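You operate a simulated robot arm through the tools that you are given. There is no shell and no other tool. Be economical: measure what you need, move in short steps, check, and stop when the job is done.

You run a simulated two-armed robot. Do the job below in one go: nothing can be reset, and whatever is moved stays where it is left.

## Task
Put the yellow ticket on top of the pink carton on the top shelf by the door. Take the lid off the large green cup and lay it down on the top of the wooden counter. Put the mango box on the top shelf by the door. Put the empty tub on the top of the wooden counter away on the open shelf under the small sink. Stack the purple label labelled "flakes" from the top of the wooden counter on top of the purple label labelled "oats". Switch the fast switch on. Fetch the brown shaker and stand it on the upper shelf of the window counter. Do these in any order. Set down upright: mango box, brown shaker.

It is judged by the outcome, as a careful person would: the job done as asked, and still so three seconds after it is handed in. It fails if anything else is knocked over, pushed out of place, dropped, spilled or broken. Lids that push on must go on centred and level and be pressed home; caps that screw on are set level and turned clockwise until they are tight.

## Robot
Two 6-joint arms with fingered hands on one trunk, on a base that drives. Base frame: it is fixed to the floor where the robot stands at the start and does not move with it; the origin is under the middle of the robot, x ahead of it, y to its left, z up. Readings come in m, degrees, newtons and seconds.
The left shoulder is at the start at [0.05, 0.17, 1.01], the right one opposite. With the tool pointing down near the work surface each hand reaches from about 0.52 to 0.78 m from the robot's upright axis, wherever it stands, measured 20 degrees to its own side. Places, roughly: brown shaker (6x6x12 cm) [-1.4, -7.2, 0.9]; empty tub [-1.25, 0, 1]; fast switch [-2.2, -6.9, 1.3]; large green cup (10x10x12 cm) [-0.7, 0, 0.9]; mango box [-1, 0.25, 1]; open shelf under the small sink [-2.1, -3.2, 0.4]; pink carton [0.5, -0.25, 0.75]; purple label [-1.5, 0, 0.75]; top shelf by the door [0.6, 0, 0.8]; upper shelf of the window counter [-1.1, -7.2, 0.5]; yellow ticket [0.5, 0, 0.75]. Payload 3.5 kg a hand.
The tool frame of a hand sits at the grasp point between the pads (the TCP): z along the fingers, y along the line on which they close. The tips reach 0.026 m beyond it. The gripper opens to 0.132 m. The gripper's body begins 0.073 m behind the TCP. The gripper is a hand of 3 fingers: y runs from the thumb to the fingers, the wrist lies at [0, 0, -0.234] in the tool frame, and closing takes about 1.5 s.
Orientation is told as [roll, pitch, yaw] about the base's x, y, z axes, in that order, counted from this pose: with the fingers straight down and closing along the base's y, the tool's x points along the base's -x, its y along +y and its z along -z.

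## Interface
- The arms move only by the tool jog_arm. It takes "left_targets", "right_targets" or both (then of equal length, played together; a hand with none holds still); each is a list of rows, each an object (a shift or turn left out is 0, a gripper value left out holds the last) with "linear": the shift along the tool's x, y, z in units of 100 mm (1.0 is 100 mm), a list of three; "rotation": the turn, a rotation vector about the tool's x, y, z in units of 180 degrees (1.0 is 180 degrees), a list of three. In form: [{"linear": [tx, ty, tz], "rotation": [ax, ay, az]}, ...]. A call has 1 to 20 rows; each row is the pose to reach, as a shift and turn from the pose commanded when the call began, along the tool's axes at that moment. "left_gripper" and "right_gripper" are, for a hand that has rows, the closure, from 0 (fully open) to 1 (shut), set as the call begins (left out, the last holds). A call with a number of a shift or a turn outside -1 to 1 is refused whole. Each row takes 0.2 s and may step no farther than 0.05 m and 8.6 degrees from the row before; otherwise, or with a gripper value out of range, the whole call is refused. A pose out of reach is approached as far as the arm can. The call stops where the force on the tool passes 40 N (or 10 N more than at its start, if that is more) or the arm is blocked; 0.2 s more then pass. Each finger travels about 0.153 m/s and halts on what it meets, pressing with about 30 N; the grip force reading is that of the motor and also rises with nothing between the fingers. The clock runs only during rows and for 0.2 s after the last one: add rows that repeat a pose to give the fingers time. It gives the time, the measured TCP pose, the force on the tool (base axes), the opening and the grip force at its end, in the units of the frame above (readings bear some noise), with the torque about the TCP (base axes, N m) and any sound that the robot's microphone picked up.
- Cameras (640 x 400 px; columns grow to the right, rows downward): "scene" is now at [0.0228, -0.0047, 1.5827]; the picture's right is [-0.07, -1.00, -0.00], its down [-0.93, 0.07, -0.36] and it looks along [0.36, -0.03, -0.93] (base axes); focal length 214 px, centre (320, 200). "left" rides on the left gripper at [-0.062, 0.003, -0.092] in its tool frame; the picture's right is [-0.05, -1.00, 0.00], its down [0.83, -0.04, -0.56] and it looks along [0.55, -0.03, 0.83] (tool axes); focal length 230 px, centre (320, 200). "right" rides on the right gripper at [0.062, 0.003, -0.092] in its tool frame; the picture's right is [-0.05, 1.00, 0.00], its down [-0.83, -0.04, -0.55] and it looks along [-0.55, -0.03, 0.83] (tool axes); focal length 230 px, centre (320, 200). There is no depth. A picture from a camera that has moved, and an enlarged one, comes with that camera's place and axes in the base frame and with its lens. The place of the scene camera against the robot may be out by one fixed shift of up to 0.012 m in any direction.
- camera(camera): a new picture of that camera. It takes no simulated time.
- slide_trunk(by): slides the trunk up (or, below 0, down) by that many m; the arms and the scene camera ride with it, the base frame stays. It gives what a move gives, with no picture.
- roll_base(legs): drives the robot by 1 to 6 legs, each [ahead, left, turn to the left] in m, m and degrees, along the robot's own axes; the way and the turn of a leg run together, so that a leg with both is an arc; at most 1.5 m and 180 degrees a leg. The arms and the cameras ride along, it lands a little off, and it stops where it bumps. It gives what a move gives.
- finger_targets(finger1, finger2, thumb_bend, hand): sets how far each is bent, from 0 (flat) to 1 (curled in); at 0.3 the hand is open as for a grip, at 0.7 the pads meet at the TCP. One left out holds its place. A second passes; each finger stops where it meets its share of the squeeze, and holds until it gets a number again. A gripper value or a shape takes the hand back. It gives what a move gives, with no picture; readings hold the bend of each and the force on the fingers (four entries, about 0 where the hand has none), thumb and palm.
- grasp_type(shape, hand): the hand has 3 fingers and takes this shape, open, in about a second: jaw (thumb against the fingers, like two jaws); tri (thumb and two fingers); tip (a fingertip pinch); poke (one finger out to press); point (the index stretched); flat (the hand flat); cup (the hand cupped); fist (a fist). The gripper value then closes the fingers along that shape, each until it touches; the sizes above hold for jaw. It gives what a move gives, with no picture.
- pan_tilt(pan, tilt): turns the head with the scene camera to pan (to the left, within 86 degrees either way) and tilt (down, from -29 to 69), counted from straight ahead of the robot. It gives what a move gives.
- close_up(camera, box): a new picture of the part [left, top, right, bottom] of that camera's present view, enlarged. It takes no simulated time.
- job_done(): hands the job in; it is judged then, once.

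Work in short steps. Places have to be worked out from the pictures, the camera data and where the tool is seen: move nearer, look again, correct. Check each grasp and each placing, and mend what went wrong. You have 186 turns and 154 pictures in all, those below and enlarged ones among them. Open the grippers and draw the arms clear of the work before you hand the job in, unless the task says otherwise; then end with one line.

The tools are called after "Request:" by a JSON object that holds its "api" and its "payload". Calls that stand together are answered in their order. jog_arm: Moves the arms, as the interface text tells. Its arguments: {"type":"object","properties":{"left_targets":{"type":"array"},"left_gripper":{"type":"number"},"right_targets":{"type":"array"},"right_gripper":{"type":"number"}},"required":[]} The other tools are called the same way: slide_trunk (by) slides the trunk up or down; grasp_type (shape, hand) gives the hand a shape; finger_targets (finger1, finger2, thumb_bend, hand) moves the fingers one by one; roll_base (legs) drives the base; pan_tilt (pan, tilt) turns the head that bears the scene camera; camera (camera) takes a picture; close_up (camera, box) takes an enlarged picture of a part of a camera's view; job_done () hands the job in.

At the start:

```text
time: 0.0
left_position: [0.552, -0.0766, 1.1307]
left_tcp_rot: [-0.1, 0.1, 0.1]
left_contact_force: [0.0, -0.6, 0.5]
left_wrist_torque: [0.0, 0.02, 0.01]
left_width: 0.1317
left_grip_force: 0.0
left_shape: jaw
left_bend: [0.3, 0.3, 0.3]
left_finger forces: [0.0, 0.1, 0.1, 0.1, 0.0, 0.0]
right_position: [0.3934, -0.5742, 1.0817]
right_tcp_rot: [-0.1, -0.1, 0.0]
right_contact_force: [0.9, 0.4, -0.3]
right_wrist_torque: [-0.05, -0.01, -0.01]
right_width: 0.132
right_grip_force: 0.1
right_shape: jaw
right_bend: [0.3, 0.3, 0.3]
right_finger forces: [0.1, 0.0, 0.0, 0.0, 0.0, 0.0]
trunk travel left (down, up): [-0.625, 0.085]
robot x, y, heading: [0.0026, 0.0017, 0.0]
head pan, tilt: [-4.3, 68.8]
```

scene: 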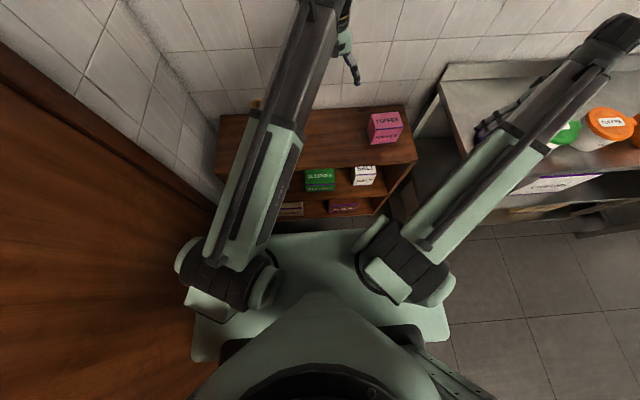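
right: 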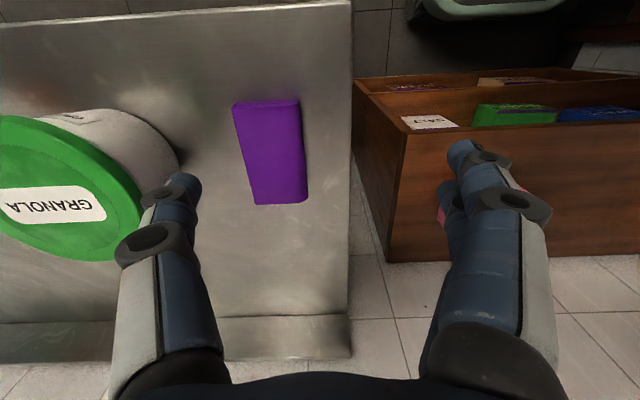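
left: 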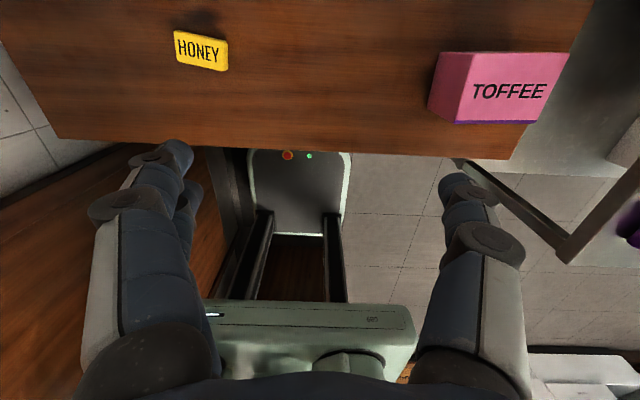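

Starting with a closer look at the ticket and carton through the left hand camera.

Request:
{"api": "close_up", "payload": {"camera": "left", "box": [140, 0, 600, 170]}}

Request:
{"api": "pan_tilt", "payload": {"pan": 0, "tilt": 45}}

Request:
{"api": "camera", "payload": {"camera": "scene"}}

```text
1.39 times, centred on (370, 85) of left
camera zoom: at [0.6141, -0.0735, 1.2239], right [0.05, -1.0, 0.0], down [-0.83, -0.04, 0.56], along [-0.55, -0.03, -0.83], focal length 320 px, centre (250, 360)
```

zoom: 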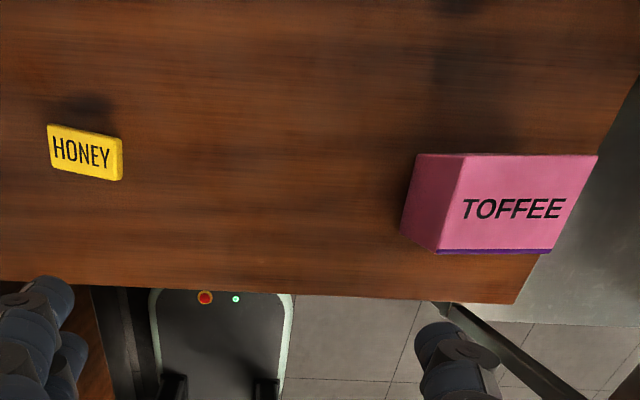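

```text
time: 0.9
left_position: [0.5532, -0.0783, 1.1297]
left_tcp_rot: [0.0, 0.0, -0.1]
left_contact_force: [-0.9, 0.3, -0.3]
left_wrist_torque: [-0.03, -0.03, 0.01]
left_width: 0.1319
left_grip_force: 0.1
left_shape: jaw
left_bend: [0.3, 0.3, 0.3]
left_finger forces: [0.0, 0.0, 0.0, 0.0, 0.0, 0.0]
right_position: [0.3941, -0.575, 1.0804]
right_tcp_rot: [0.0, -0.1, -0.1]
right_contact_force: [0.5, -0.3, -0.6]
right_wrist_torque: [0.01, 0.01, -0.01]
right_width: 0.1319
right_grip_force: 0.1
right_shape: jaw
right_bend: [0.3, 0.3, 0.3]
right_finger forces: [0.0, 0.0, 0.1, 0.0, 0.2, 0.0]
trunk travel left (down, up): [-0.625, 0.085]
robot x, y, heading: [0.0018, 0.0009, -0.1]
head pan, tilt: [0.0, 45.0]
```

```text
149 pictures are left
camera scene: at [0.0483, -0.0006, 1.6115], right [0.0, -1.0, 0.0], down [-0.71, 0.0, -0.71], along [0.71, 0.0, -0.71], focal length 214 px, centre (320, 200)
```

scene: 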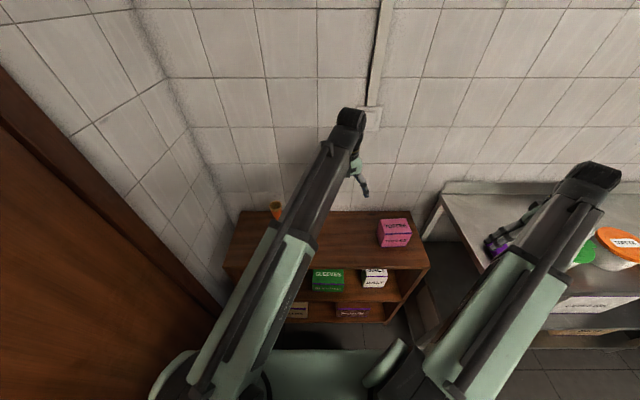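

The carton top appears near [0.6,-0.33,0.88] and the ticket near [0.6,0.1,0.8]. I move the left hand above the ticket and look again.

Request:
{"api": "jog_arm", "payload": {"left_targets": [{"linear": [-0.15, 0.4, 0.2]}, {"linear": [-0.3, 0.8, 0.4]}, {"linear": [-0.3, 1.0, 0.8]}, {"linear": [-0.3, 1.0, 1.0]}]}}

Request:
{"api": "camera", "payload": {"camera": "left"}}

```text
time: 1.9
left_position: [0.5841, 0.0229, 1.0306]
left_tcp_rot: [0.0, 0.1, 0.0]
left_contact_force: [-0.3, 0.0, 0.0]
left_wrist_torque: [0.04, 0.02, -0.01]
left_width: 0.132
left_grip_force: 0.1
left_shape: jaw
left_bend: [0.3, 0.3, 0.3]
left_finger forces: [0.0, 0.0, 0.1, 0.0, 0.0, 0.0]
right_position: [0.3941, -0.5744, 1.0802]
right_tcp_rot: [-0.1, 0.0, 0.1]
right_contact_force: [-0.8, 0.1, -0.4]
right_wrist_torque: [0.02, 0.0, 0.02]
right_width: 0.132
right_grip_force: 0.0
right_shape: jaw
right_bend: [0.3, 0.3, 0.3]
right_finger forces: [0.0, 0.0, 0.1, 0.0, 0.1, 0.0]
trunk travel left (down, up): [-0.625, 0.085]
robot x, y, heading: [-0.0036, 0.0017, -0.0]
head pan, tilt: [0.0, 45.0]
```

```text
148 pictures are left
camera left: at [0.6439, 0.0281, 1.1226], right [0.05, -1.0, 0.0], down [-0.83, -0.04, 0.56], along [-0.55, -0.03, -0.83], focal length 230 px, centre (320, 200)
```

left: 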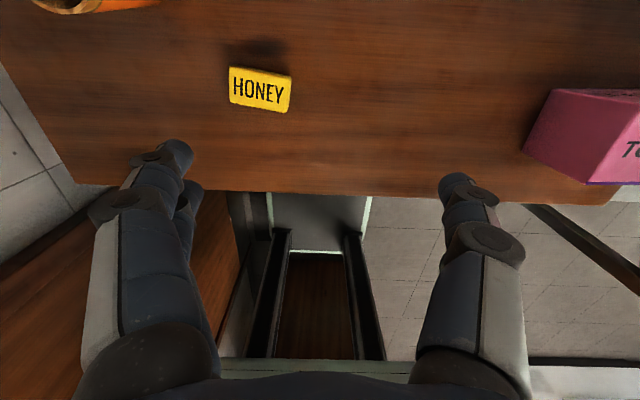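

Triangulating two views puts the ticket at about [0.602, 0.093, 0.837], turned about 4°. I move over it and down to check.

Request:
{"api": "jog_arm", "payload": {"left_targets": [{"linear": [-0.09, 0.35, 0.25], "rotation": [0, 0, 0.012]}, {"linear": [-0.18, 0.7, 0.5], "rotation": [0, 0, 0.024]}, {"linear": [-0.18, 0.7, 0.9], "rotation": [0, 0, 0.024]}, {"linear": [-0.18, 0.7, 1.0], "rotation": [0, 0, 0.024]}]}}

Request:
{"api": "camera", "payload": {"camera": "left"}}

```text
time: 2.9
left_position: [0.6008, 0.0924, 0.929]
left_tcp_rot: [0.0, 0.0, -4.3]
left_contact_force: [0.1, 0.3, 0.7]
left_wrist_torque: [0.04, 0.0, 0.0]
left_width: 0.1316
left_grip_force: 0.0
left_shape: jaw
left_bend: [0.3, 0.3, 0.3]
left_finger forces: [0.1, 0.0, 0.0, 0.0, 0.0, 0.1]
right_position: [0.3935, -0.5751, 1.081]
right_tcp_rot: [-0.1, 0.0, 0.0]
right_contact_force: [0.2, 0.6, -0.6]
right_wrist_torque: [0.02, -0.01, -0.02]
right_width: 0.132
right_grip_force: 0.0
right_shape: jaw
right_bend: [0.3, 0.3, 0.3]
right_finger forces: [0.1, 0.0, 0.0, 0.1, 0.1, 0.0]
trunk travel left (down, up): [-0.625, 0.085]
robot x, y, heading: [0.0025, -0.0032, 0.1]
head pan, tilt: [0.0, 45.0]
```

```text
147 pictures are left
camera left: at [0.6624, 0.092, 1.0222], right [-0.02, -1.0, 0.0], down [-0.83, 0.02, 0.55], along [-0.55, 0.01, -0.83], focal length 230 px, centre (320, 200)
```

left: 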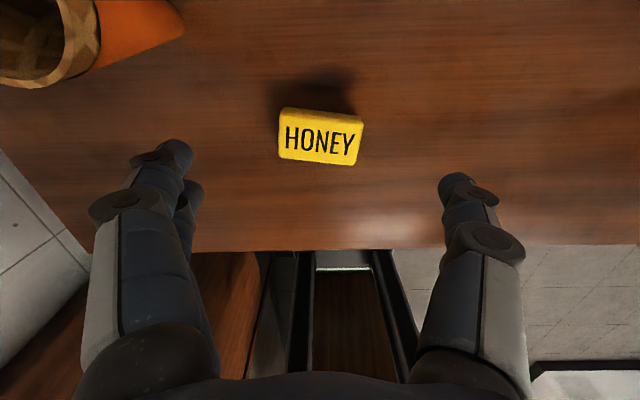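

Centred; another 4° of turn is needed. I descend to just above the shelf surface.

Request:
{"api": "jog_arm", "payload": {"left_targets": [{"linear": [0, 0, 0.35], "rotation": [0, 0, 0.023]}, {"linear": [0, 0, 0.65], "rotation": [0, 0, 0.023]}, {"linear": [0, 0, 0.7], "rotation": [0, 0, 0.023]}]}}

Request:
{"api": "camera", "payload": {"camera": "left"}}

```text
time: 3.7
left_position: [0.6008, 0.0904, 0.8615]
left_tcp_rot: [0.0, 0.0, -8.5]
left_contact_force: [0.7, 0.1, -0.2]
left_wrist_torque: [0.0, 0.01, 0.0]
left_width: 0.1321
left_grip_force: 0.1
left_shape: jaw
left_bend: [0.3, 0.3, 0.3]
left_finger forces: [0.0, 0.1, 0.0, 0.0, 0.0, 0.0]
right_position: [0.3937, -0.5729, 1.0807]
right_tcp_rot: [-0.2, -0.1, 0.0]
right_contact_force: [-0.2, -0.8, -0.1]
right_wrist_torque: [-0.02, 0.0, -0.01]
right_width: 0.1317
right_grip_force: 0.0
right_shape: jaw
right_bend: [0.3, 0.3, 0.3]
right_finger forces: [0.1, 0.0, 0.0, 0.1, 0.0, 0.1]
trunk travel left (down, up): [-0.625, 0.085]
robot x, y, heading: [0.0025, -0.0004, -0.2]
head pan, tilt: [0.0, 45.0]
```

```text
146 pictures are left
camera left: at [0.6621, 0.0867, 0.9543], right [-0.1, -1.0, 0.0], down [-0.83, 0.08, 0.55], along [-0.55, 0.05, -0.83], focal length 230 px, centre (320, 200)
```

left: 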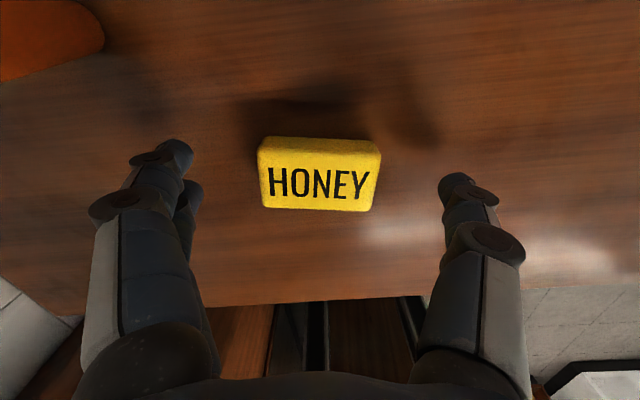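

The ticket is aligned between the fingers. I feel down for the shelf in small steps.

Request:
{"api": "jog_arm", "payload": {"left_targets": [{"linear": [0, 0, 0.05]}, {"linear": [0, 0, 0.1]}, {"linear": [0, 0, 0.14]}, {"linear": [0, 0, 0.18]}]}}

Request:
{"api": "camera", "payload": {"camera": "left"}}

```text
time: 4.7
left_position: [0.5992, 0.0917, 0.8441]
left_tcp_rot: [0.0, -0.1, -8.5]
left_contact_force: [0.7, 0.7, 2.7]
left_wrist_torque: [0.09, -0.03, 0.01]
left_width: 0.1317
left_grip_force: 0.0
left_shape: jaw
left_bend: [0.3, 0.3, 0.3]
left_finger forces: [1.1, 1.1, 0.0, 0.0, 1.4, 0.0]
right_position: [0.394, -0.5741, 1.0817]
right_tcp_rot: [-0.1, 0.0, 0.0]
right_contact_force: [-0.4, -0.7, 0.2]
right_wrist_torque: [-0.01, 0.0, 0.02]
right_width: 0.1318
right_grip_force: 0.1
right_shape: jaw
right_bend: [0.3, 0.3, 0.3]
right_finger forces: [0.0, 0.0, 0.1, 0.0, 0.0, 0.0]
trunk travel left (down, up): [-0.625, 0.085]
robot x, y, heading: [0.0013, 0.0018, -0.3]
head pan, tilt: [0.0, 45.0]
```

```text
145 pictures are left
camera left: at [0.6612, 0.0868, 0.9376], right [-0.1, -1.0, 0.0], down [-0.83, 0.08, 0.55], along [-0.55, 0.05, -0.83], focal length 230 px, centre (320, 200)
```

left: 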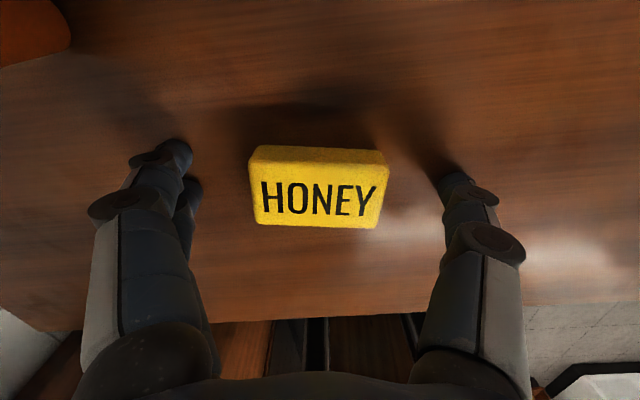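

Fingertips touch the shelf at z≈0.818. I lift 3 mm and close.

Request:
{"api": "jog_arm", "payload": {"left_targets": [{"linear": [0, 0, -0.03]}, {"linear": [0, 0, -0.03]}, {"linear": [0, 0, -0.03]}, {"linear": [0, 0, -0.03]}, {"linear": [0, 0, -0.03]}, {"linear": [0, 0, -0.03]}, {"linear": [0, 0, -0.03]}, {"linear": [0, 0, -0.03]}], "left_gripper": 1}}

Request:
{"api": "camera", "payload": {"camera": "left"}}

```text
time: 6.5
left_position: [0.5995, 0.091, 0.8479]
left_tcp_rot: [0.0, 0.0, -8.5]
left_contact_force: [-2.4, 0.5, 11.0]
left_wrist_torque: [0.1, 0.07, 0.07]
left_width: 0.0598
left_grip_force: 29.9
left_shape: jaw
left_bend: [0.73, 0.73, 0.72]
left_finger forces: [17.8, 18.3, 0.1, 0.0, 31.0, 0.0]
right_position: [0.3938, -0.574, 1.0813]
right_tcp_rot: [-0.2, 0.0, 0.0]
right_contact_force: [0.1, -0.1, 0.2]
right_wrist_torque: [-0.04, 0.01, 0.03]
right_width: 0.1315
right_grip_force: 0.0
right_shape: jaw
right_bend: [0.3, 0.3, 0.3]
right_finger forces: [0.0, 0.0, 0.1, 0.0, 0.0, 0.0]
trunk travel left (down, up): [-0.625, 0.085]
robot x, y, heading: [0.0009, 0.0026, 0.0]
head pan, tilt: [0.0, 45.0]
```

```text
144 pictures are left
camera left: at [0.6609, 0.0867, 0.9401], right [-0.1, -1.0, 0.0], down [-0.83, 0.08, 0.55], along [-0.55, 0.05, -0.83], focal length 230 px, centre (320, 200)
```

left: 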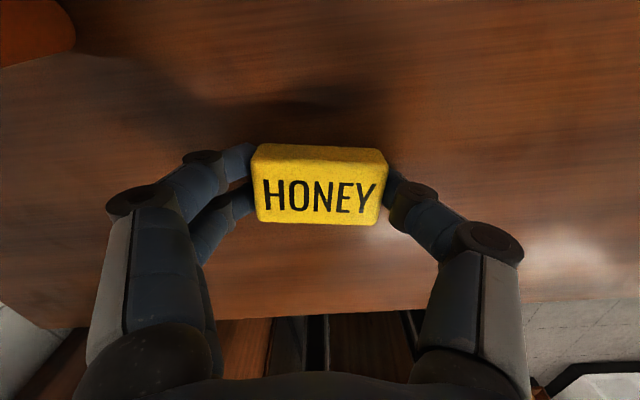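

Ticket gripped. I lift it 10 cm and shift toward the carton.

Request:
{"api": "jog_arm", "payload": {"left_targets": [{"linear": [0, 0, -0.4]}, {"linear": [0, 0, -0.8]}, {"linear": [0, -0.2, -1.0]}, {"linear": [0, -0.6, -1.0]}, {"linear": [0, -1.0, -1.0], "rotation": [0, 0, -0.02]}]}}

Request:
{"api": "jog_arm", "payload": {"left_targets": [{"linear": [0, -0.5, -0.2], "rotation": [0, 0, -0.02]}, {"linear": [0, -1.0, -0.4], "rotation": [0, 0, -0.02]}]}}

Request:
{"api": "camera", "payload": {"camera": "left"}}

Request:
{"api": "camera", "payload": {"camera": "right"}}

```text
time: 7.7
left_position: [0.5858, -0.0102, 0.9464]
left_tcp_rot: [0.0, -0.1, -4.8]
left_contact_force: [0.6, 0.2, -0.9]
left_wrist_torque: [0.03, -0.01, -0.01]
left_width: 0.0597
left_grip_force: 30.1
left_shape: jaw
left_bend: [0.73, 0.73, 0.71]
left_finger forces: [15.0, 14.7, 0.0, 0.0, 29.8, 0.1]
right_position: [0.394, -0.5754, 1.0808]
right_tcp_rot: [0.0, 0.0, -0.1]
right_contact_force: [0.0, -0.8, 0.6]
right_wrist_torque: [0.01, -0.03, -0.01]
right_width: 0.1321
right_grip_force: 0.1
right_shape: jaw
right_bend: [0.3, 0.3, 0.3]
right_finger forces: [0.0, 0.0, 0.0, 0.0, 0.0, 0.0]
trunk travel left (down, up): [-0.625, 0.085]
robot x, y, heading: [-0.0013, 0.0037, -0.0]
head pan, tilt: [0.0, 45.0]
```

```text
refused: row 1 steps farther than a row can; nothing moved
```

```text
143 pictures are left
camera left: at [0.6484, -0.0109, 1.0395], right [-0.03, -1.0, 0.0], down [-0.83, 0.03, 0.56], along [-0.55, 0.02, -0.83], focal length 230 px, centre (320, 200)
```

left: 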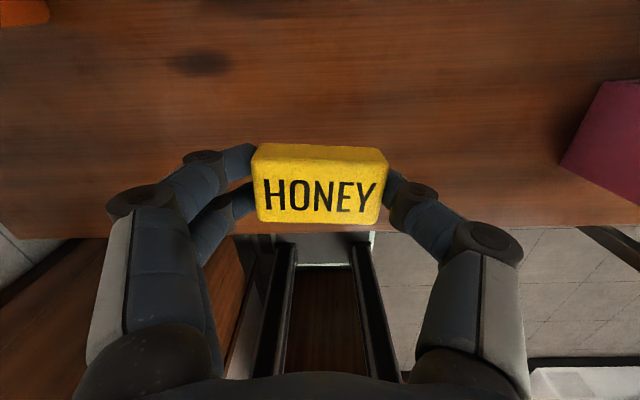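

```text
142 pictures are left
camera right: at [0.3325, -0.5718, 1.1735], right [0.05, 1.0, 0.0], down [0.83, -0.04, 0.56], along [0.55, -0.03, -0.83], focal length 230 px, centre (320, 200)
```

right: 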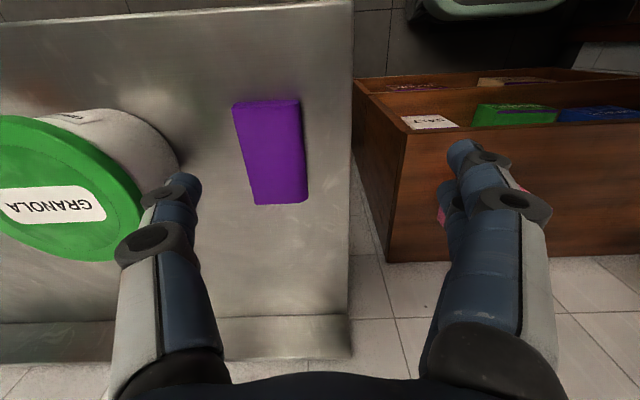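

Steps were slightly too big; I use smaller ones.

Request:
{"api": "jog_arm", "payload": {"left_targets": [{"linear": [0, -0.33, -0.2], "rotation": [0, 0, -0.02]}, {"linear": [0, -0.7, -0.4], "rotation": [0, 0, -0.027]}, {"linear": [0, -1.0, -0.4], "rotation": [0, 0, -0.027]}]}}

Request:
{"api": "camera", "payload": {"camera": "left"}}

```text
time: 8.5
left_position: [0.5793, -0.1068, 0.9871]
left_tcp_rot: [0.0, 0.0, 0.0]
left_contact_force: [0.6, -0.6, -0.7]
left_wrist_torque: [0.02, 0.02, 0.03]
left_width: 0.0598
left_grip_force: 30.3
left_shape: jaw
left_bend: [0.73, 0.73, 0.71]
left_finger forces: [14.9, 14.7, 0.0, 0.1, 29.7, 0.0]
right_position: [0.3941, -0.5731, 1.0816]
right_tcp_rot: [0.0, 0.0, 0.0]
right_contact_force: [-0.5, 0.9, 0.6]
right_wrist_torque: [0.01, -0.04, -0.01]
right_width: 0.1321
right_grip_force: 0.0
right_shape: jaw
right_bend: [0.3, 0.3, 0.3]
right_finger forces: [0.0, 0.1, 0.1, 0.0, 0.0, 0.0]
trunk travel left (down, up): [-0.625, 0.085]
robot x, y, heading: [0.0032, 0.0008, -0.2]
head pan, tilt: [0.0, 45.0]
```

```text
141 pictures are left
camera left: at [0.6404, -0.1022, 1.0802], right [0.05, -1.0, 0.0], down [-0.83, -0.04, 0.56], along [-0.55, -0.03, -0.83], focal length 230 px, centre (320, 200)
```

left: 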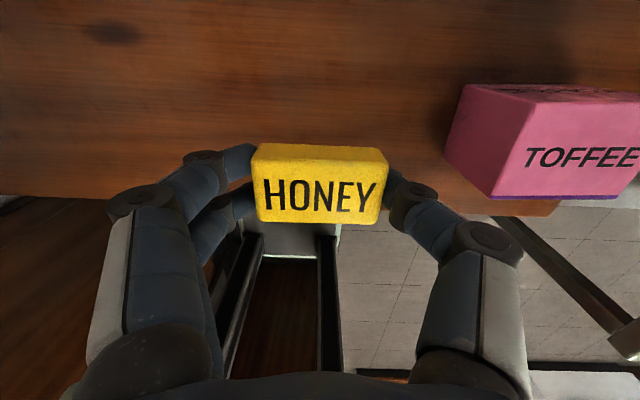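

Carton top centre works out at about [0.583, -0.303, 0.917]. I move the ticket over it in two steps.

Request:
{"api": "jog_arm", "payload": {"left_targets": [{"linear": [0, -0.3, -0.2]}, {"linear": [0, -0.7, -0.2]}, {"linear": [-0.02, -1.0, -0.2]}]}}

Request:
{"api": "jog_arm", "payload": {"left_targets": [{"linear": [0, -0.4, 0]}, {"linear": [0, -0.8, 0]}, {"linear": [-0.02, -0.96, 0]}]}}

Request:
{"api": "camera", "payload": {"camera": "left"}}

Request:
{"api": "camera", "payload": {"camera": "scene"}}

```text
time: 9.3
left_position: [0.5793, -0.2053, 1.0073]
left_tcp_rot: [0.0, 0.0, 0.0]
left_contact_force: [0.3, -1.0, -0.6]
left_wrist_torque: [-0.03, 0.0, -0.01]
left_width: 0.0598
left_grip_force: 30.3
left_shape: jaw
left_bend: [0.73, 0.73, 0.71]
left_finger forces: [15.0, 14.7, 0.1, 0.0, 29.6, 0.0]
right_position: [0.3931, -0.5751, 1.083]
right_tcp_rot: [0.0, 0.0, -0.1]
right_contact_force: [-0.7, -0.3, 0.3]
right_wrist_torque: [-0.01, -0.01, -0.03]
right_width: 0.1321
right_grip_force: 0.1
right_shape: jaw
right_bend: [0.3, 0.3, 0.3]
right_finger forces: [0.0, 0.0, 0.0, 0.1, 0.0, 0.1]
trunk travel left (down, up): [-0.625, 0.085]
robot x, y, heading: [0.0005, 0.0014, -0.1]
head pan, tilt: [0.0, 45.0]
```

```text
time: 10.1
left_position: [0.566, -0.288, 1.0019]
left_tcp_rot: [-0.1, -0.1, -0.1]
left_contact_force: [0.3, -0.5, -1.0]
left_wrist_torque: [0.0, -0.02, 0.0]
left_width: 0.0595
left_grip_force: 30.4
left_shape: jaw
left_bend: [0.73, 0.73, 0.71]
left_finger forces: [14.9, 14.8, 0.1, 0.1, 29.6, 0.0]
left hand out of reach, approached as far as the arm can: row 2, 3
right_position: [0.3957, -0.5741, 1.0809]
right_tcp_rot: [-0.1, 0.1, 0.1]
right_contact_force: [0.2, -0.2, 0.0]
right_wrist_torque: [-0.02, -0.01, 0.03]
right_width: 0.1318
right_grip_force: 0.1
right_shape: jaw
right_bend: [0.3, 0.3, 0.3]
right_finger forces: [0.0, 0.1, 0.1, 0.1, 0.1, 0.0]
trunk travel left (down, up): [-0.625, 0.085]
robot x, y, heading: [-0.0029, 0.0001, -0.1]
head pan, tilt: [0.0, 45.0]
```

```text
140 pictures are left
camera left: at [0.6277, -0.2832, 1.0948], right [0.05, -1.0, 0.0], down [-0.83, -0.04, 0.55], along [-0.55, -0.03, -0.83], focal length 230 px, centre (320, 200)
```

left: 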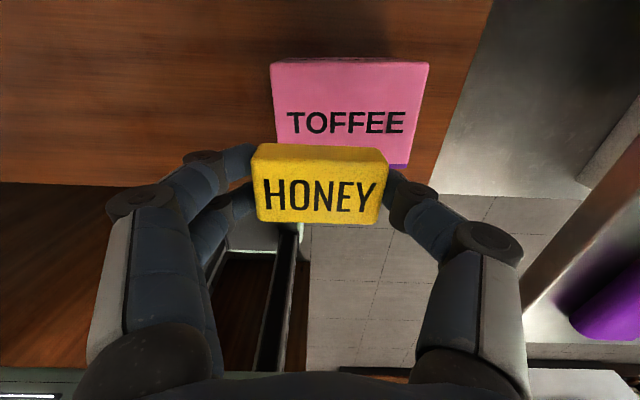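

```text
139 pictures are left
camera scene: at [0.0484, -0.0007, 1.6115], right [0.0, -1.0, 0.0], down [-0.71, 0.0, -0.71], along [0.71, 0.0, -0.71], focal length 214 px, centre (320, 200)
```

scene: 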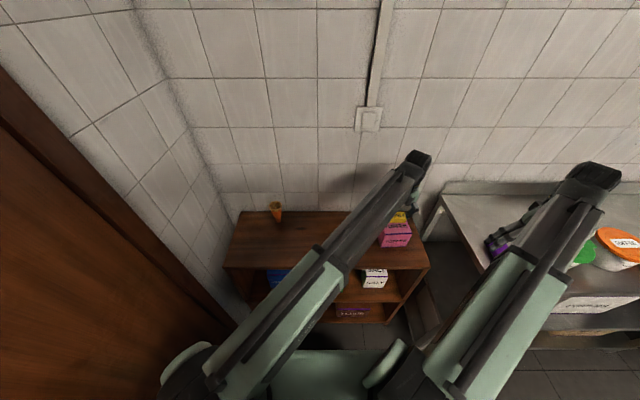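

The arm is at its reach limit, so I raise the right hand clear and nudge the base a little ahead and right.

Request:
{"api": "jog_arm", "payload": {"right_targets": [{"linear": [0, 0, -0.4]}, {"linear": [0, 0, -0.8]}, {"linear": [0, 0, -1.0]}]}}

Request:
{"api": "roll_base", "payload": {"legs": [[0.03, -0.04, 0]]}}

Request:
{"api": "camera", "payload": {"camera": "left"}}

```text
time: 10.9
left_position: [0.5664, -0.2872, 1.0019]
left_tcp_rot: [-0.1, -0.1, 0.0]
left_contact_force: [0.0, 0.8, -0.9]
left_wrist_torque: [-0.01, 0.03, 0.01]
left_width: 0.0596
left_grip_force: 30.4
left_shape: jaw
left_bend: [0.73, 0.73, 0.71]
left_finger forces: [14.9, 14.6, 0.0, 0.1, 29.6, 0.0]
right_position: [0.4014, -0.5819, 1.1656]
right_tcp_rot: [-0.4, -0.3, -0.1]
right_contact_force: [0.4, 0.3, 0.0]
right_wrist_torque: [0.02, -0.02, 0.0]
right_width: 0.1319
right_grip_force: 0.1
right_shape: jaw
right_bend: [0.3, 0.3, 0.3]
right_finger forces: [0.1, 0.0, 0.1, 0.0, 0.0, 0.1]
right hand out of reach, approached as far as the arm can: row 3
trunk travel left (down, up): [-0.625, 0.085]
robot x, y, heading: [0.0019, 0.0004, -0.0]
head pan, tilt: [0.0, 45.0]
```

```text
time: 11.8
left_position: [0.5988, -0.3292, 1.0018]
left_tcp_rot: [-0.1, 0.0, 0.0]
left_contact_force: [0.2, -0.1, -0.9]
left_wrist_torque: [0.02, 0.05, 0.02]
left_width: 0.0595
left_grip_force: 30.0
left_shape: jaw
left_bend: [0.73, 0.73, 0.71]
left_finger forces: [14.9, 14.7, 0.0, 0.1, 29.6, 0.0]
right_position: [0.4328, -0.6225, 1.1642]
right_tcp_rot: [-0.4, -0.4, 0.0]
right_contact_force: [-0.1, -0.3, 0.2]
right_wrist_torque: [0.01, -0.02, 0.0]
right_width: 0.132
right_grip_force: 0.0
right_shape: jaw
right_bend: [0.3, 0.3, 0.3]
right_finger forces: [0.1, 0.1, 0.0, 0.0, 0.1, 0.0]
trunk travel left (down, up): [-0.625, 0.085]
robot x, y, heading: [0.0314, -0.0394, 0.2]
head pan, tilt: [0.0, 45.0]
```

```text
138 pictures are left
camera left: at [0.6599, -0.3247, 1.0938], right [0.05, -1.0, 0.0], down [-0.83, -0.04, 0.56], along [-0.55, -0.03, -0.83], focal length 230 px, centre (320, 200)
```

left: 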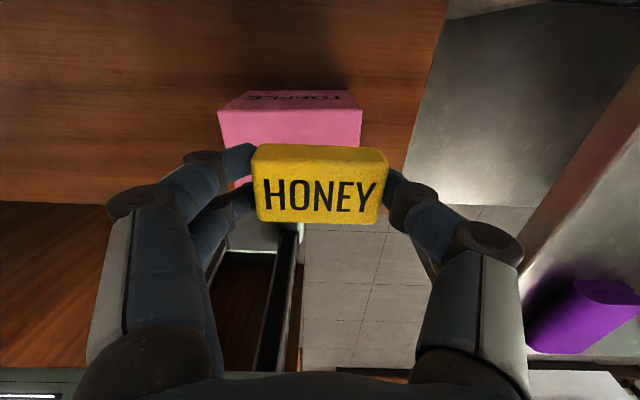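

Within reach now. I shift to the carton centre and lower slightly, then check.

Request:
{"api": "jog_arm", "payload": {"left_targets": [{"linear": [0.14, 0.24, 0.0]}, {"linear": [0.14, 0.24, 0.25]}]}}

Request:
{"api": "camera", "payload": {"camera": "left"}}

```text
time: 12.4
left_position: [0.5837, -0.3049, 0.9772]
left_tcp_rot: [-0.1, -0.2, 0.0]
left_contact_force: [0.2, 0.4, 0.1]
left_wrist_torque: [-0.02, 0.01, 0.0]
left_width: 0.0596
left_grip_force: 29.8
left_shape: jaw
left_bend: [0.73, 0.73, 0.71]
left_finger forces: [14.9, 14.7, 0.0, 0.1, 29.6, 0.1]
right_position: [0.4319, -0.6213, 1.1641]
right_tcp_rot: [-0.6, -0.3, 0.0]
right_contact_force: [-0.2, -0.3, 0.5]
right_wrist_torque: [0.0, 0.03, -0.03]
right_width: 0.132
right_grip_force: 0.2
right_shape: jaw
right_bend: [0.3, 0.3, 0.3]
right_finger forces: [0.1, 0.0, 0.0, 0.0, 0.0, 0.0]
trunk travel left (down, up): [-0.625, 0.085]
robot x, y, heading: [0.0329, -0.041, -0.1]
head pan, tilt: [0.0, 45.0]
```

```text
137 pictures are left
camera left: at [0.6449, -0.2988, 1.0701], right [0.05, -1.0, 0.0], down [-0.83, -0.04, 0.55], along [-0.55, -0.03, -0.83], focal length 230 px, centre (320, 200)
```

left: 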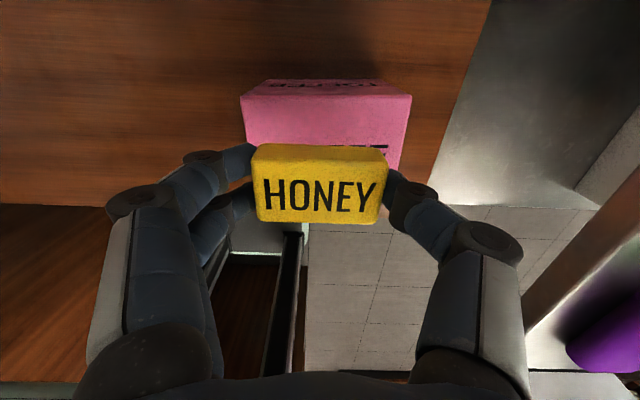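

Good alignment. I lower onto the carton in small steps.

Request:
{"api": "jog_arm", "payload": {"left_targets": [{"linear": [0, 0, 0.15]}, {"linear": [0, 0, 0.2]}, {"linear": [0, 0, 0.23]}, {"linear": [0, 0, 0.26]}, {"linear": [0, 0, 0.29]}]}}

Request:
{"api": "camera", "payload": {"camera": "left"}}

```text
time: 13.6
left_position: [0.5839, -0.3038, 0.9477]
left_tcp_rot: [-0.1, -0.1, 0.0]
left_contact_force: [-0.1, -0.2, 0.5]
left_wrist_torque: [0.03, -0.02, 0.0]
left_width: 0.0596
left_grip_force: 29.9
left_shape: jaw
left_bend: [0.73, 0.73, 0.71]
left_finger forces: [15.0, 14.7, 0.1, 0.1, 29.5, 0.1]
right_position: [0.4324, -0.6223, 1.1661]
right_tcp_rot: [-0.5, -0.4, 0.0]
right_contact_force: [-0.6, -0.2, 0.1]
right_wrist_torque: [-0.01, 0.02, 0.01]
right_width: 0.1321
right_grip_force: 0.2
right_shape: jaw
right_bend: [0.3, 0.3, 0.3]
right_finger forces: [0.0, 0.1, 0.0, 0.0, 0.0, 0.0]
trunk travel left (down, up): [-0.625, 0.085]
robot x, y, heading: [0.031, -0.0396, -0.1]
head pan, tilt: [0.0, 45.0]
```

```text
136 pictures are left
camera left: at [0.6451, -0.299, 1.0406], right [0.05, -1.0, 0.0], down [-0.83, -0.04, 0.55], along [-0.55, -0.03, -0.83], focal length 230 px, centre (320, 200)
```

left: 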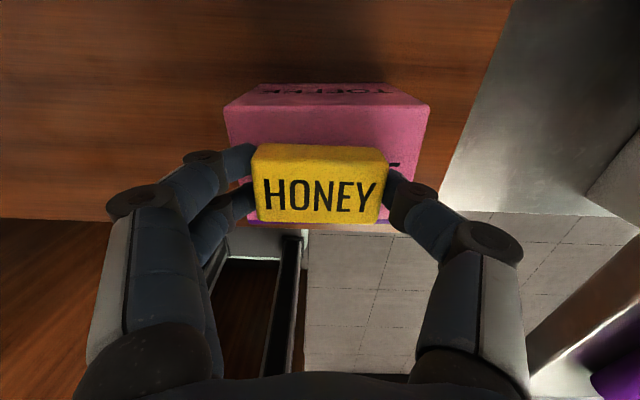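

Still no contact; ticket lies within the carton's outline. Continue down gently.

Request:
{"api": "jog_arm", "payload": {"left_targets": [{"linear": [0, 0, 0.03]}, {"linear": [0, 0, 0.06]}, {"linear": [0, 0, 0.09]}]}}

```text
time: 14.4
left_position: [0.5833, -0.3022, 0.9413]
left_tcp_rot: [-0.2, -0.3, -0.1]
left_contact_force: [2.2, 0.0, 29.9]
left_wrist_torque: [0.49, 0.0, -0.04]
left_width: 0.0597
left_grip_force: 30.1
left_shape: jaw
left_bend: [0.73, 0.74, 0.71]
left_finger forces: [24.6, 25.8, 0.1, 0.0, 31.8, 0.0]
right_position: [0.4302, -0.6219, 1.1666]
right_tcp_rot: [-0.5, -0.4, 0.0]
right_contact_force: [0.6, 0.4, 0.0]
right_wrist_torque: [0.0, 0.02, -0.02]
right_width: 0.1318
right_grip_force: 0.0
right_shape: jaw
right_bend: [0.3, 0.3, 0.3]
right_finger forces: [0.0, 0.0, 0.1, 0.1, 0.0, 0.0]
trunk travel left (down, up): [-0.625, 0.085]
robot x, y, heading: [0.034, -0.0422, -0.1]
head pan, tilt: [0.0, 45.0]
```

Contact at 0.941. I ease up 3 mm and open.

Request:
{"api": "jog_arm", "payload": {"left_targets": [{"linear": [0, 0, -0.025]}]}}

Request:
{"api": "jog_arm", "payload": {"left_targets": [{"linear": [0, 0, 0]}, {"linear": [0, 0, 0]}, {"linear": [0, 0, 0]}, {"linear": [0, 0, 0]}, {"linear": [0, 0, -0.2]}, {"linear": [0, 0, -0.5]}, {"linear": [0, 0, -0.9]}], "left_gripper": 0}}

Request:
{"api": "camera", "payload": {"camera": "left"}}

```text
time: 14.8
left_position: [0.5831, -0.3037, 0.9426]
left_tcp_rot: [-0.1, -0.2, 0.0]
left_contact_force: [4.7, -0.4, 26.3]
left_wrist_torque: [0.28, -0.1, -0.16]
left_width: 0.0597
left_grip_force: 30.3
left_shape: jaw
left_bend: [0.73, 0.74, 0.71]
left_finger forces: [23.5, 22.5, 0.0, 0.1, 32.1, 0.0]
right_position: [0.4301, -0.6221, 1.1665]
right_tcp_rot: [-0.5, -0.5, 0.0]
right_contact_force: [-0.3, -0.1, -0.3]
right_wrist_torque: [0.0, 0.03, -0.02]
right_width: 0.1319
right_grip_force: 0.0
right_shape: jaw
right_bend: [0.3, 0.3, 0.3]
right_finger forces: [0.0, 0.0, 0.1, 0.0, 0.0, 0.0]
trunk travel left (down, up): [-0.625, 0.085]
robot x, y, heading: [0.0302, -0.0424, -0.2]
head pan, tilt: [0.0, 45.0]
```

```text
time: 15.2
left_position: [0.5853, -0.3052, 0.9406]
left_tcp_rot: [-0.2, -0.2, 0.0]
left_contact_force: [0.6, 0.2, -0.2]
left_wrist_torque: [0.03, 0.05, -0.01]
left_width: 0.1317
left_grip_force: 0.0
left_shape: jaw
left_bend: [0.3, 0.3, 0.3]
left_finger forces: [0.0, 0.0, 0.0, 0.0, 0.0, 0.0]
right_position: [0.4331, -0.6233, 1.1637]
right_tcp_rot: [-0.4, -0.2, 0.1]
right_contact_force: [0.3, 0.5, 0.1]
right_wrist_torque: [0.01, 0.02, -0.03]
right_width: 0.1317
right_grip_force: 0.1
right_shape: jaw
right_bend: [0.3, 0.3, 0.3]
right_finger forces: [0.0, 0.1, 0.1, 0.0, 0.0, 0.0]
trunk travel left (down, up): [-0.625, 0.085]
robot x, y, heading: [0.0316, -0.041, 0.1]
head pan, tilt: [0.0, 45.0]
stopped in row 2 (left hand): the force on the tool passed its limit at 45 N (the readings are from after the stop); the commanded pose is now the measured one
```

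```text
135 pictures are left
camera left: at [0.6465, -0.3003, 1.0344], right [0.05, -1.0, 0.0], down [-0.83, -0.04, 0.55], along [-0.55, -0.03, -0.83], focal length 230 px, centre (320, 200)
```

left: 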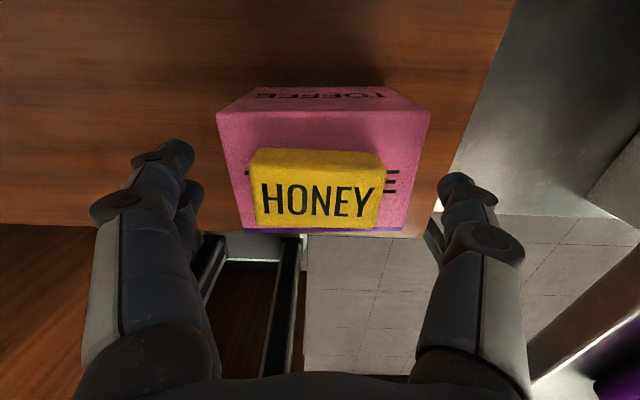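

Hand is open and the ticket rests on the carton. I raise the hand straight up.

Request:
{"api": "jog_arm", "payload": {"left_targets": [{"linear": [0, 0, -0.3]}, {"linear": [0, 0, -0.7]}, {"linear": [0, 0, -1.0]}]}}

Request:
{"api": "camera", "payload": {"camera": "left"}}

Request:
{"api": "pan_tilt", "payload": {"pan": -80, "tilt": 35}}

Request:
{"api": "camera", "payload": {"camera": "scene"}}

Request:
{"api": "pan_tilt", "payload": {"pan": 80, "tilt": 35}}

Request:
{"api": "camera", "payload": {"camera": "scene"}}

```text
time: 16.0
left_position: [0.5818, -0.3029, 1.0431]
left_tcp_rot: [-0.3, -0.2, 0.0]
left_contact_force: [0.8, -0.4, 0.4]
left_wrist_torque: [0.03, 0.03, -0.01]
left_width: 0.1319
left_grip_force: 0.1
left_shape: jaw
left_bend: [0.3, 0.3, 0.3]
left_finger forces: [0.0, 0.0, 0.1, 0.1, 0.1, 0.1]
right_position: [0.4308, -0.6227, 1.1668]
right_tcp_rot: [-0.6, -0.3, 0.1]
right_contact_force: [-0.7, 0.0, 0.1]
right_wrist_torque: [-0.03, -0.02, 0.04]
right_width: 0.132
right_grip_force: 0.1
right_shape: jaw
right_bend: [0.3, 0.3, 0.3]
right_finger forces: [0.0, 0.1, 0.1, 0.1, 0.0, 0.0]
trunk travel left (down, up): [-0.625, 0.085]
robot x, y, heading: [0.0346, -0.036, 0.0]
head pan, tilt: [0.0, 45.0]
```

```text
134 pictures are left
camera left: at [0.6433, -0.2977, 1.1371], right [0.05, -1.0, 0.01], down [-0.83, -0.04, 0.55], along [-0.55, -0.03, -0.83], focal length 230 px, centre (320, 200)
```

left: 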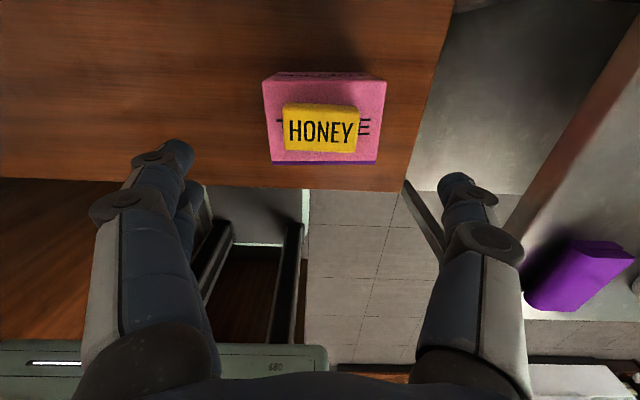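

```text
time: 17.6
left_position: [0.5826, -0.3032, 1.045]
left_tcp_rot: [-0.3, -0.2, 0.0]
left_contact_force: [-0.4, 0.2, -1.0]
left_wrist_torque: [-0.01, 0.0, -0.03]
left_width: 0.1322
left_grip_force: 0.0
left_shape: jaw
left_bend: [0.3, 0.3, 0.3]
left_finger forces: [0.1, 0.1, 0.1, 0.0, 0.0, 0.1]
right_position: [0.4322, -0.6225, 1.1653]
right_tcp_rot: [-0.5, -0.3, 0.0]
right_contact_force: [0.1, 0.6, -0.2]
right_wrist_torque: [-0.04, 0.0, 0.01]
right_width: 0.1317
right_grip_force: 0.1
right_shape: jaw
right_bend: [0.3, 0.3, 0.3]
right_finger forces: [0.0, 0.1, 0.1, 0.1, 0.1, 0.0]
trunk travel left (down, up): [-0.625, 0.085]
robot x, y, heading: [0.0303, -0.0424, -0.2]
head pan, tilt: [-80.0, 35.0]
```

```text
133 pictures are left
camera scene: at [0.0133, -0.1281, 1.6264], right [-0.98, -0.17, 0.0], down [-0.1, 0.56, -0.82], along [0.14, -0.81, -0.57], focal length 214 px, centre (320, 200)
```

scene: 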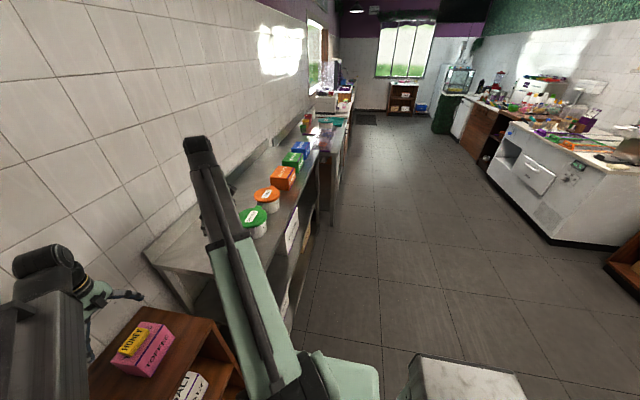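

```text
time: 20.0
left_position: [0.5819, -0.3034, 1.0429]
left_tcp_rot: [-0.3, -0.3, 0.1]
left_contact_force: [-0.6, 0.0, -0.4]
left_wrist_torque: [-0.02, 0.04, 0.02]
left_width: 0.132
left_grip_force: 0.0
left_shape: jaw
left_bend: [0.3, 0.3, 0.3]
left_finger forces: [0.0, 0.0, 0.0, 0.0, 0.0, 0.0]
right_position: [0.4317, -0.623, 1.1656]
right_tcp_rot: [-0.5, -0.3, 0.0]
right_contact_force: [-0.3, -0.5, 0.1]
right_wrist_torque: [0.03, 0.0, 0.01]
right_width: 0.1318
right_grip_force: 0.0
right_shape: jaw
right_bend: [0.3, 0.3, 0.3]
right_finger forces: [0.0, 0.0, 0.0, 0.1, 0.0, 0.0]
trunk travel left (down, up): [-0.625, 0.085]
robot x, y, heading: [0.0317, -0.0418, -0.2]
head pan, tilt: [80.0, 35.0]
```

```text
132 pictures are left
camera scene: at [0.0133, 0.0454, 1.6264], right [0.98, -0.17, 0.0], down [-0.1, -0.56, -0.82], along [0.14, 0.81, -0.57], focal length 214 px, centre (320, 200)
```

scene: 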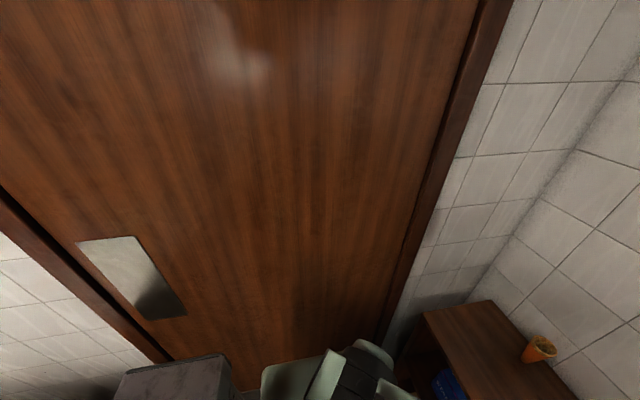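

The ticket sits squarely on the carton. Next I raise trunk and left arm, then turn partway right to see the counter behind.

Request:
{"api": "slide_trunk", "payload": {"by": 0.085}}

Request:
{"api": "jog_arm", "payload": {"left_targets": [{"linear": [0.3, 0, -0.3]}, {"linear": [0.6, 0.2, -0.6]}, {"linear": [0.9, 0.4, -0.8]}]}}

Request:
{"api": "roll_base", "payload": {"legs": [[0, 0, -40]]}}

Request:
{"api": "pan_tilt", "payload": {"pan": -86, "tilt": 40}}

Request:
{"api": "camera", "payload": {"camera": "scene"}}

```text
time: 21.2
left_position: [0.5824, -0.3035, 1.1285]
left_tcp_rot: [-0.3, -0.2, -0.1]
left_contact_force: [-0.1, 0.6, -0.1]
left_wrist_torque: [0.0, 0.03, -0.01]
left_width: 0.1315
left_grip_force: 0.1
left_shape: jaw
left_bend: [0.3, 0.3, 0.3]
left_finger forces: [0.0, 0.0, 0.0, 0.0, 0.0, 0.0]
right_position: [0.4308, -0.622, 1.2503]
right_tcp_rot: [-0.5, -0.3, 0.0]
right_contact_force: [0.3, -0.6, 0.1]
right_wrist_torque: [0.01, 0.02, 0.02]
right_width: 0.1319
right_grip_force: 0.1
right_shape: jaw
right_bend: [0.3, 0.3, 0.3]
right_finger forces: [0.0, 0.1, 0.1, 0.0, 0.1, 0.0]
trunk travel left (down, up): [-0.71, 0.0]
robot x, y, heading: [0.0305, -0.0382, -0.0]
head pan, tilt: [80.0, 35.0]
```

```text
time: 22.0
left_position: [0.4902, -0.2593, 1.2062]
left_tcp_rot: [-0.3, -0.4, 0.0]
left_contact_force: [-0.4, -0.4, 0.4]
left_wrist_torque: [0.03, -0.04, -0.03]
left_width: 0.1319
left_grip_force: 0.0
left_shape: jaw
left_bend: [0.3, 0.3, 0.3]
left_finger forces: [0.1, 0.0, 0.1, 0.0, 0.0, 0.0]
right_position: [0.4302, -0.6209, 1.2505]
right_tcp_rot: [-0.5, -0.5, 0.0]
right_contact_force: [0.3, -1.1, 0.0]
right_wrist_torque: [0.02, 0.01, 0.0]
right_width: 0.1319
right_grip_force: 0.0
right_shape: jaw
right_bend: [0.3, 0.3, 0.3]
right_finger forces: [0.1, 0.1, 0.1, 0.0, 0.1, 0.0]
trunk travel left (down, up): [-0.71, 0.0]
robot x, y, heading: [0.0312, -0.0414, -0.2]
head pan, tilt: [80.0, 35.0]
```

```text
time: 24.3
left_position: [0.2453, -0.5036, 1.2061]
left_tcp_rot: [-0.3, -0.2, -39.9]
left_contact_force: [0.4, 0.7, 0.3]
left_wrist_torque: [-0.03, 0.02, 0.01]
left_width: 0.1317
left_grip_force: 0.0
left_shape: jaw
left_bend: [0.3, 0.3, 0.3]
left_finger forces: [0.1, 0.0, 0.1, 0.0, 0.1, 0.1]
right_position: [-0.0332, -0.7436, 1.2507]
right_tcp_rot: [-0.5, -0.3, -39.8]
right_contact_force: [0.4, 0.2, -0.5]
right_wrist_torque: [0.0, 0.02, 0.0]
right_width: 0.1319
right_grip_force: 0.2
right_shape: jaw
right_bend: [0.3, 0.3, 0.3]
right_finger forces: [0.0, 0.0, 0.0, 0.0, 0.0, 0.0]
trunk travel left (down, up): [-0.71, 0.0]
robot x, y, heading: [0.0305, -0.0445, -39.7]
head pan, tilt: [80.0, 35.0]
```

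```text
time: 26.8
left_position: [0.244, -0.5031, 1.2057]
left_tcp_rot: [-0.3, -0.3, -39.9]
left_contact_force: [0.1, -0.5, -1.2]
left_wrist_torque: [-0.01, -0.01, 0.01]
left_width: 0.1317
left_grip_force: 0.1
left_shape: jaw
left_bend: [0.3, 0.3, 0.3]
left_finger forces: [0.0, 0.0, 0.0, 0.0, 0.1, 0.0]
right_position: [-0.0347, -0.7436, 1.2512]
right_tcp_rot: [-0.5, -0.3, -39.9]
right_contact_force: [0.6, -0.5, -0.3]
right_wrist_torque: [-0.03, 0.04, -0.01]
right_width: 0.1319
right_grip_force: 0.0
right_shape: jaw
right_bend: [0.3, 0.3, 0.3]
right_finger forces: [0.0, 0.0, 0.0, 0.1, 0.1, 0.0]
trunk travel left (down, up): [-0.71, 0.0]
robot x, y, heading: [0.0261, -0.0418, -39.6]
head pan, tilt: [-85.9, 40.0]
```

```text
131 pictures are left
camera scene: at [-0.0425, -0.0848, 1.7038], right [-0.81, 0.58, 0.0], down [0.38, 0.52, -0.77], along [-0.45, -0.62, -0.64], focal length 214 px, centre (320, 200)
```

scene: 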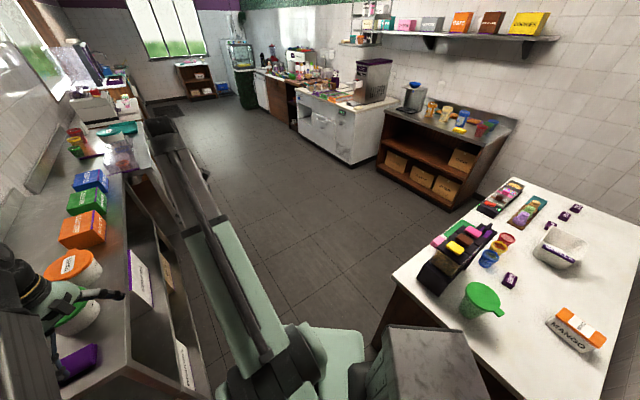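

Clear view now: the wooden counter (white top) spans roughly x −0.55…−1.9, y −0.32…0.5, with cup, mango box, tub and labels on it. I move to open floor and turn to face it.

Request:
{"api": "roll_base", "payload": {"legs": [[0.2, -0.3, 0], [0, 0, -140]]}}

Request:
{"api": "pan_tilt", "payload": {"pan": 0, "tilt": 45}}

Request:
{"api": "camera", "payload": {"camera": "scene"}}

```text
time: 30.8
left_position: [0.0373, -0.8939, 1.2072]
left_tcp_rot: [-0.4, -0.4, -60.2]
left_contact_force: [0.2, -0.4, -0.7]
left_wrist_torque: [-0.03, -0.01, 0.02]
left_width: 0.132
left_grip_force: 0.1
left_shape: jaw
left_bend: [0.3, 0.3, 0.3]
left_finger forces: [0.0, 0.1, 0.0, 0.1, 0.1, 0.1]
right_position: [-0.3085, -1.0235, 1.2511]
right_tcp_rot: [-0.4, -0.4, -60.3]
right_contact_force: [0.1, 0.2, -0.6]
right_wrist_torque: [-0.07, 0.01, -0.01]
right_width: 0.1322
right_grip_force: 0.0
right_shape: jaw
right_bend: [0.3, 0.3, 0.3]
right_finger forces: [0.1, 0.1, 0.1, 0.0, 0.0, 0.0]
trunk travel left (down, up): [-0.71, 0.0]
robot x, y, heading: [-0.0042, -0.3872, -60.2]
head pan, tilt: [-85.9, 40.0]
stopped in leg 2: the robot was blocked; the commanded pose is now the measured one
```

```text
time: 32.4
left_position: [0.0358, -0.8972, 1.2066]
left_tcp_rot: [-0.3, -0.3, -60.2]
left_contact_force: [0.6, -0.1, 0.2]
left_wrist_torque: [0.01, 0.01, 0.0]
left_width: 0.1321
left_grip_force: 0.0
left_shape: jaw
left_bend: [0.3, 0.3, 0.3]
left_finger forces: [0.0, 0.1, 0.0, 0.1, 0.0, 0.0]
right_position: [-0.3085, -1.0258, 1.2495]
right_tcp_rot: [-0.4, -0.3, -60.3]
right_contact_force: [-0.5, 0.8, -0.4]
right_wrist_torque: [0.0, 0.02, -0.02]
right_width: 0.1319
right_grip_force: 0.1
right_shape: jaw
right_bend: [0.3, 0.3, 0.3]
right_finger forces: [0.1, 0.1, 0.0, 0.0, 0.0, 0.0]
trunk travel left (down, up): [-0.71, 0.0]
robot x, y, heading: [-0.0009, -0.3907, -60.2]
head pan, tilt: [0.0, 45.0]
```

```text
130 pictures are left
camera scene: at [0.0247, -0.4252, 1.6966], right [-0.87, -0.5, 0.0], down [-0.35, 0.61, -0.71], along [0.35, -0.61, -0.71], focal length 214 px, centre (320, 200)
```

scene: 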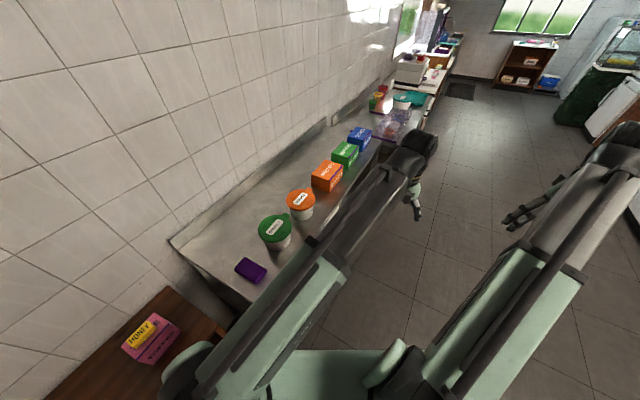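

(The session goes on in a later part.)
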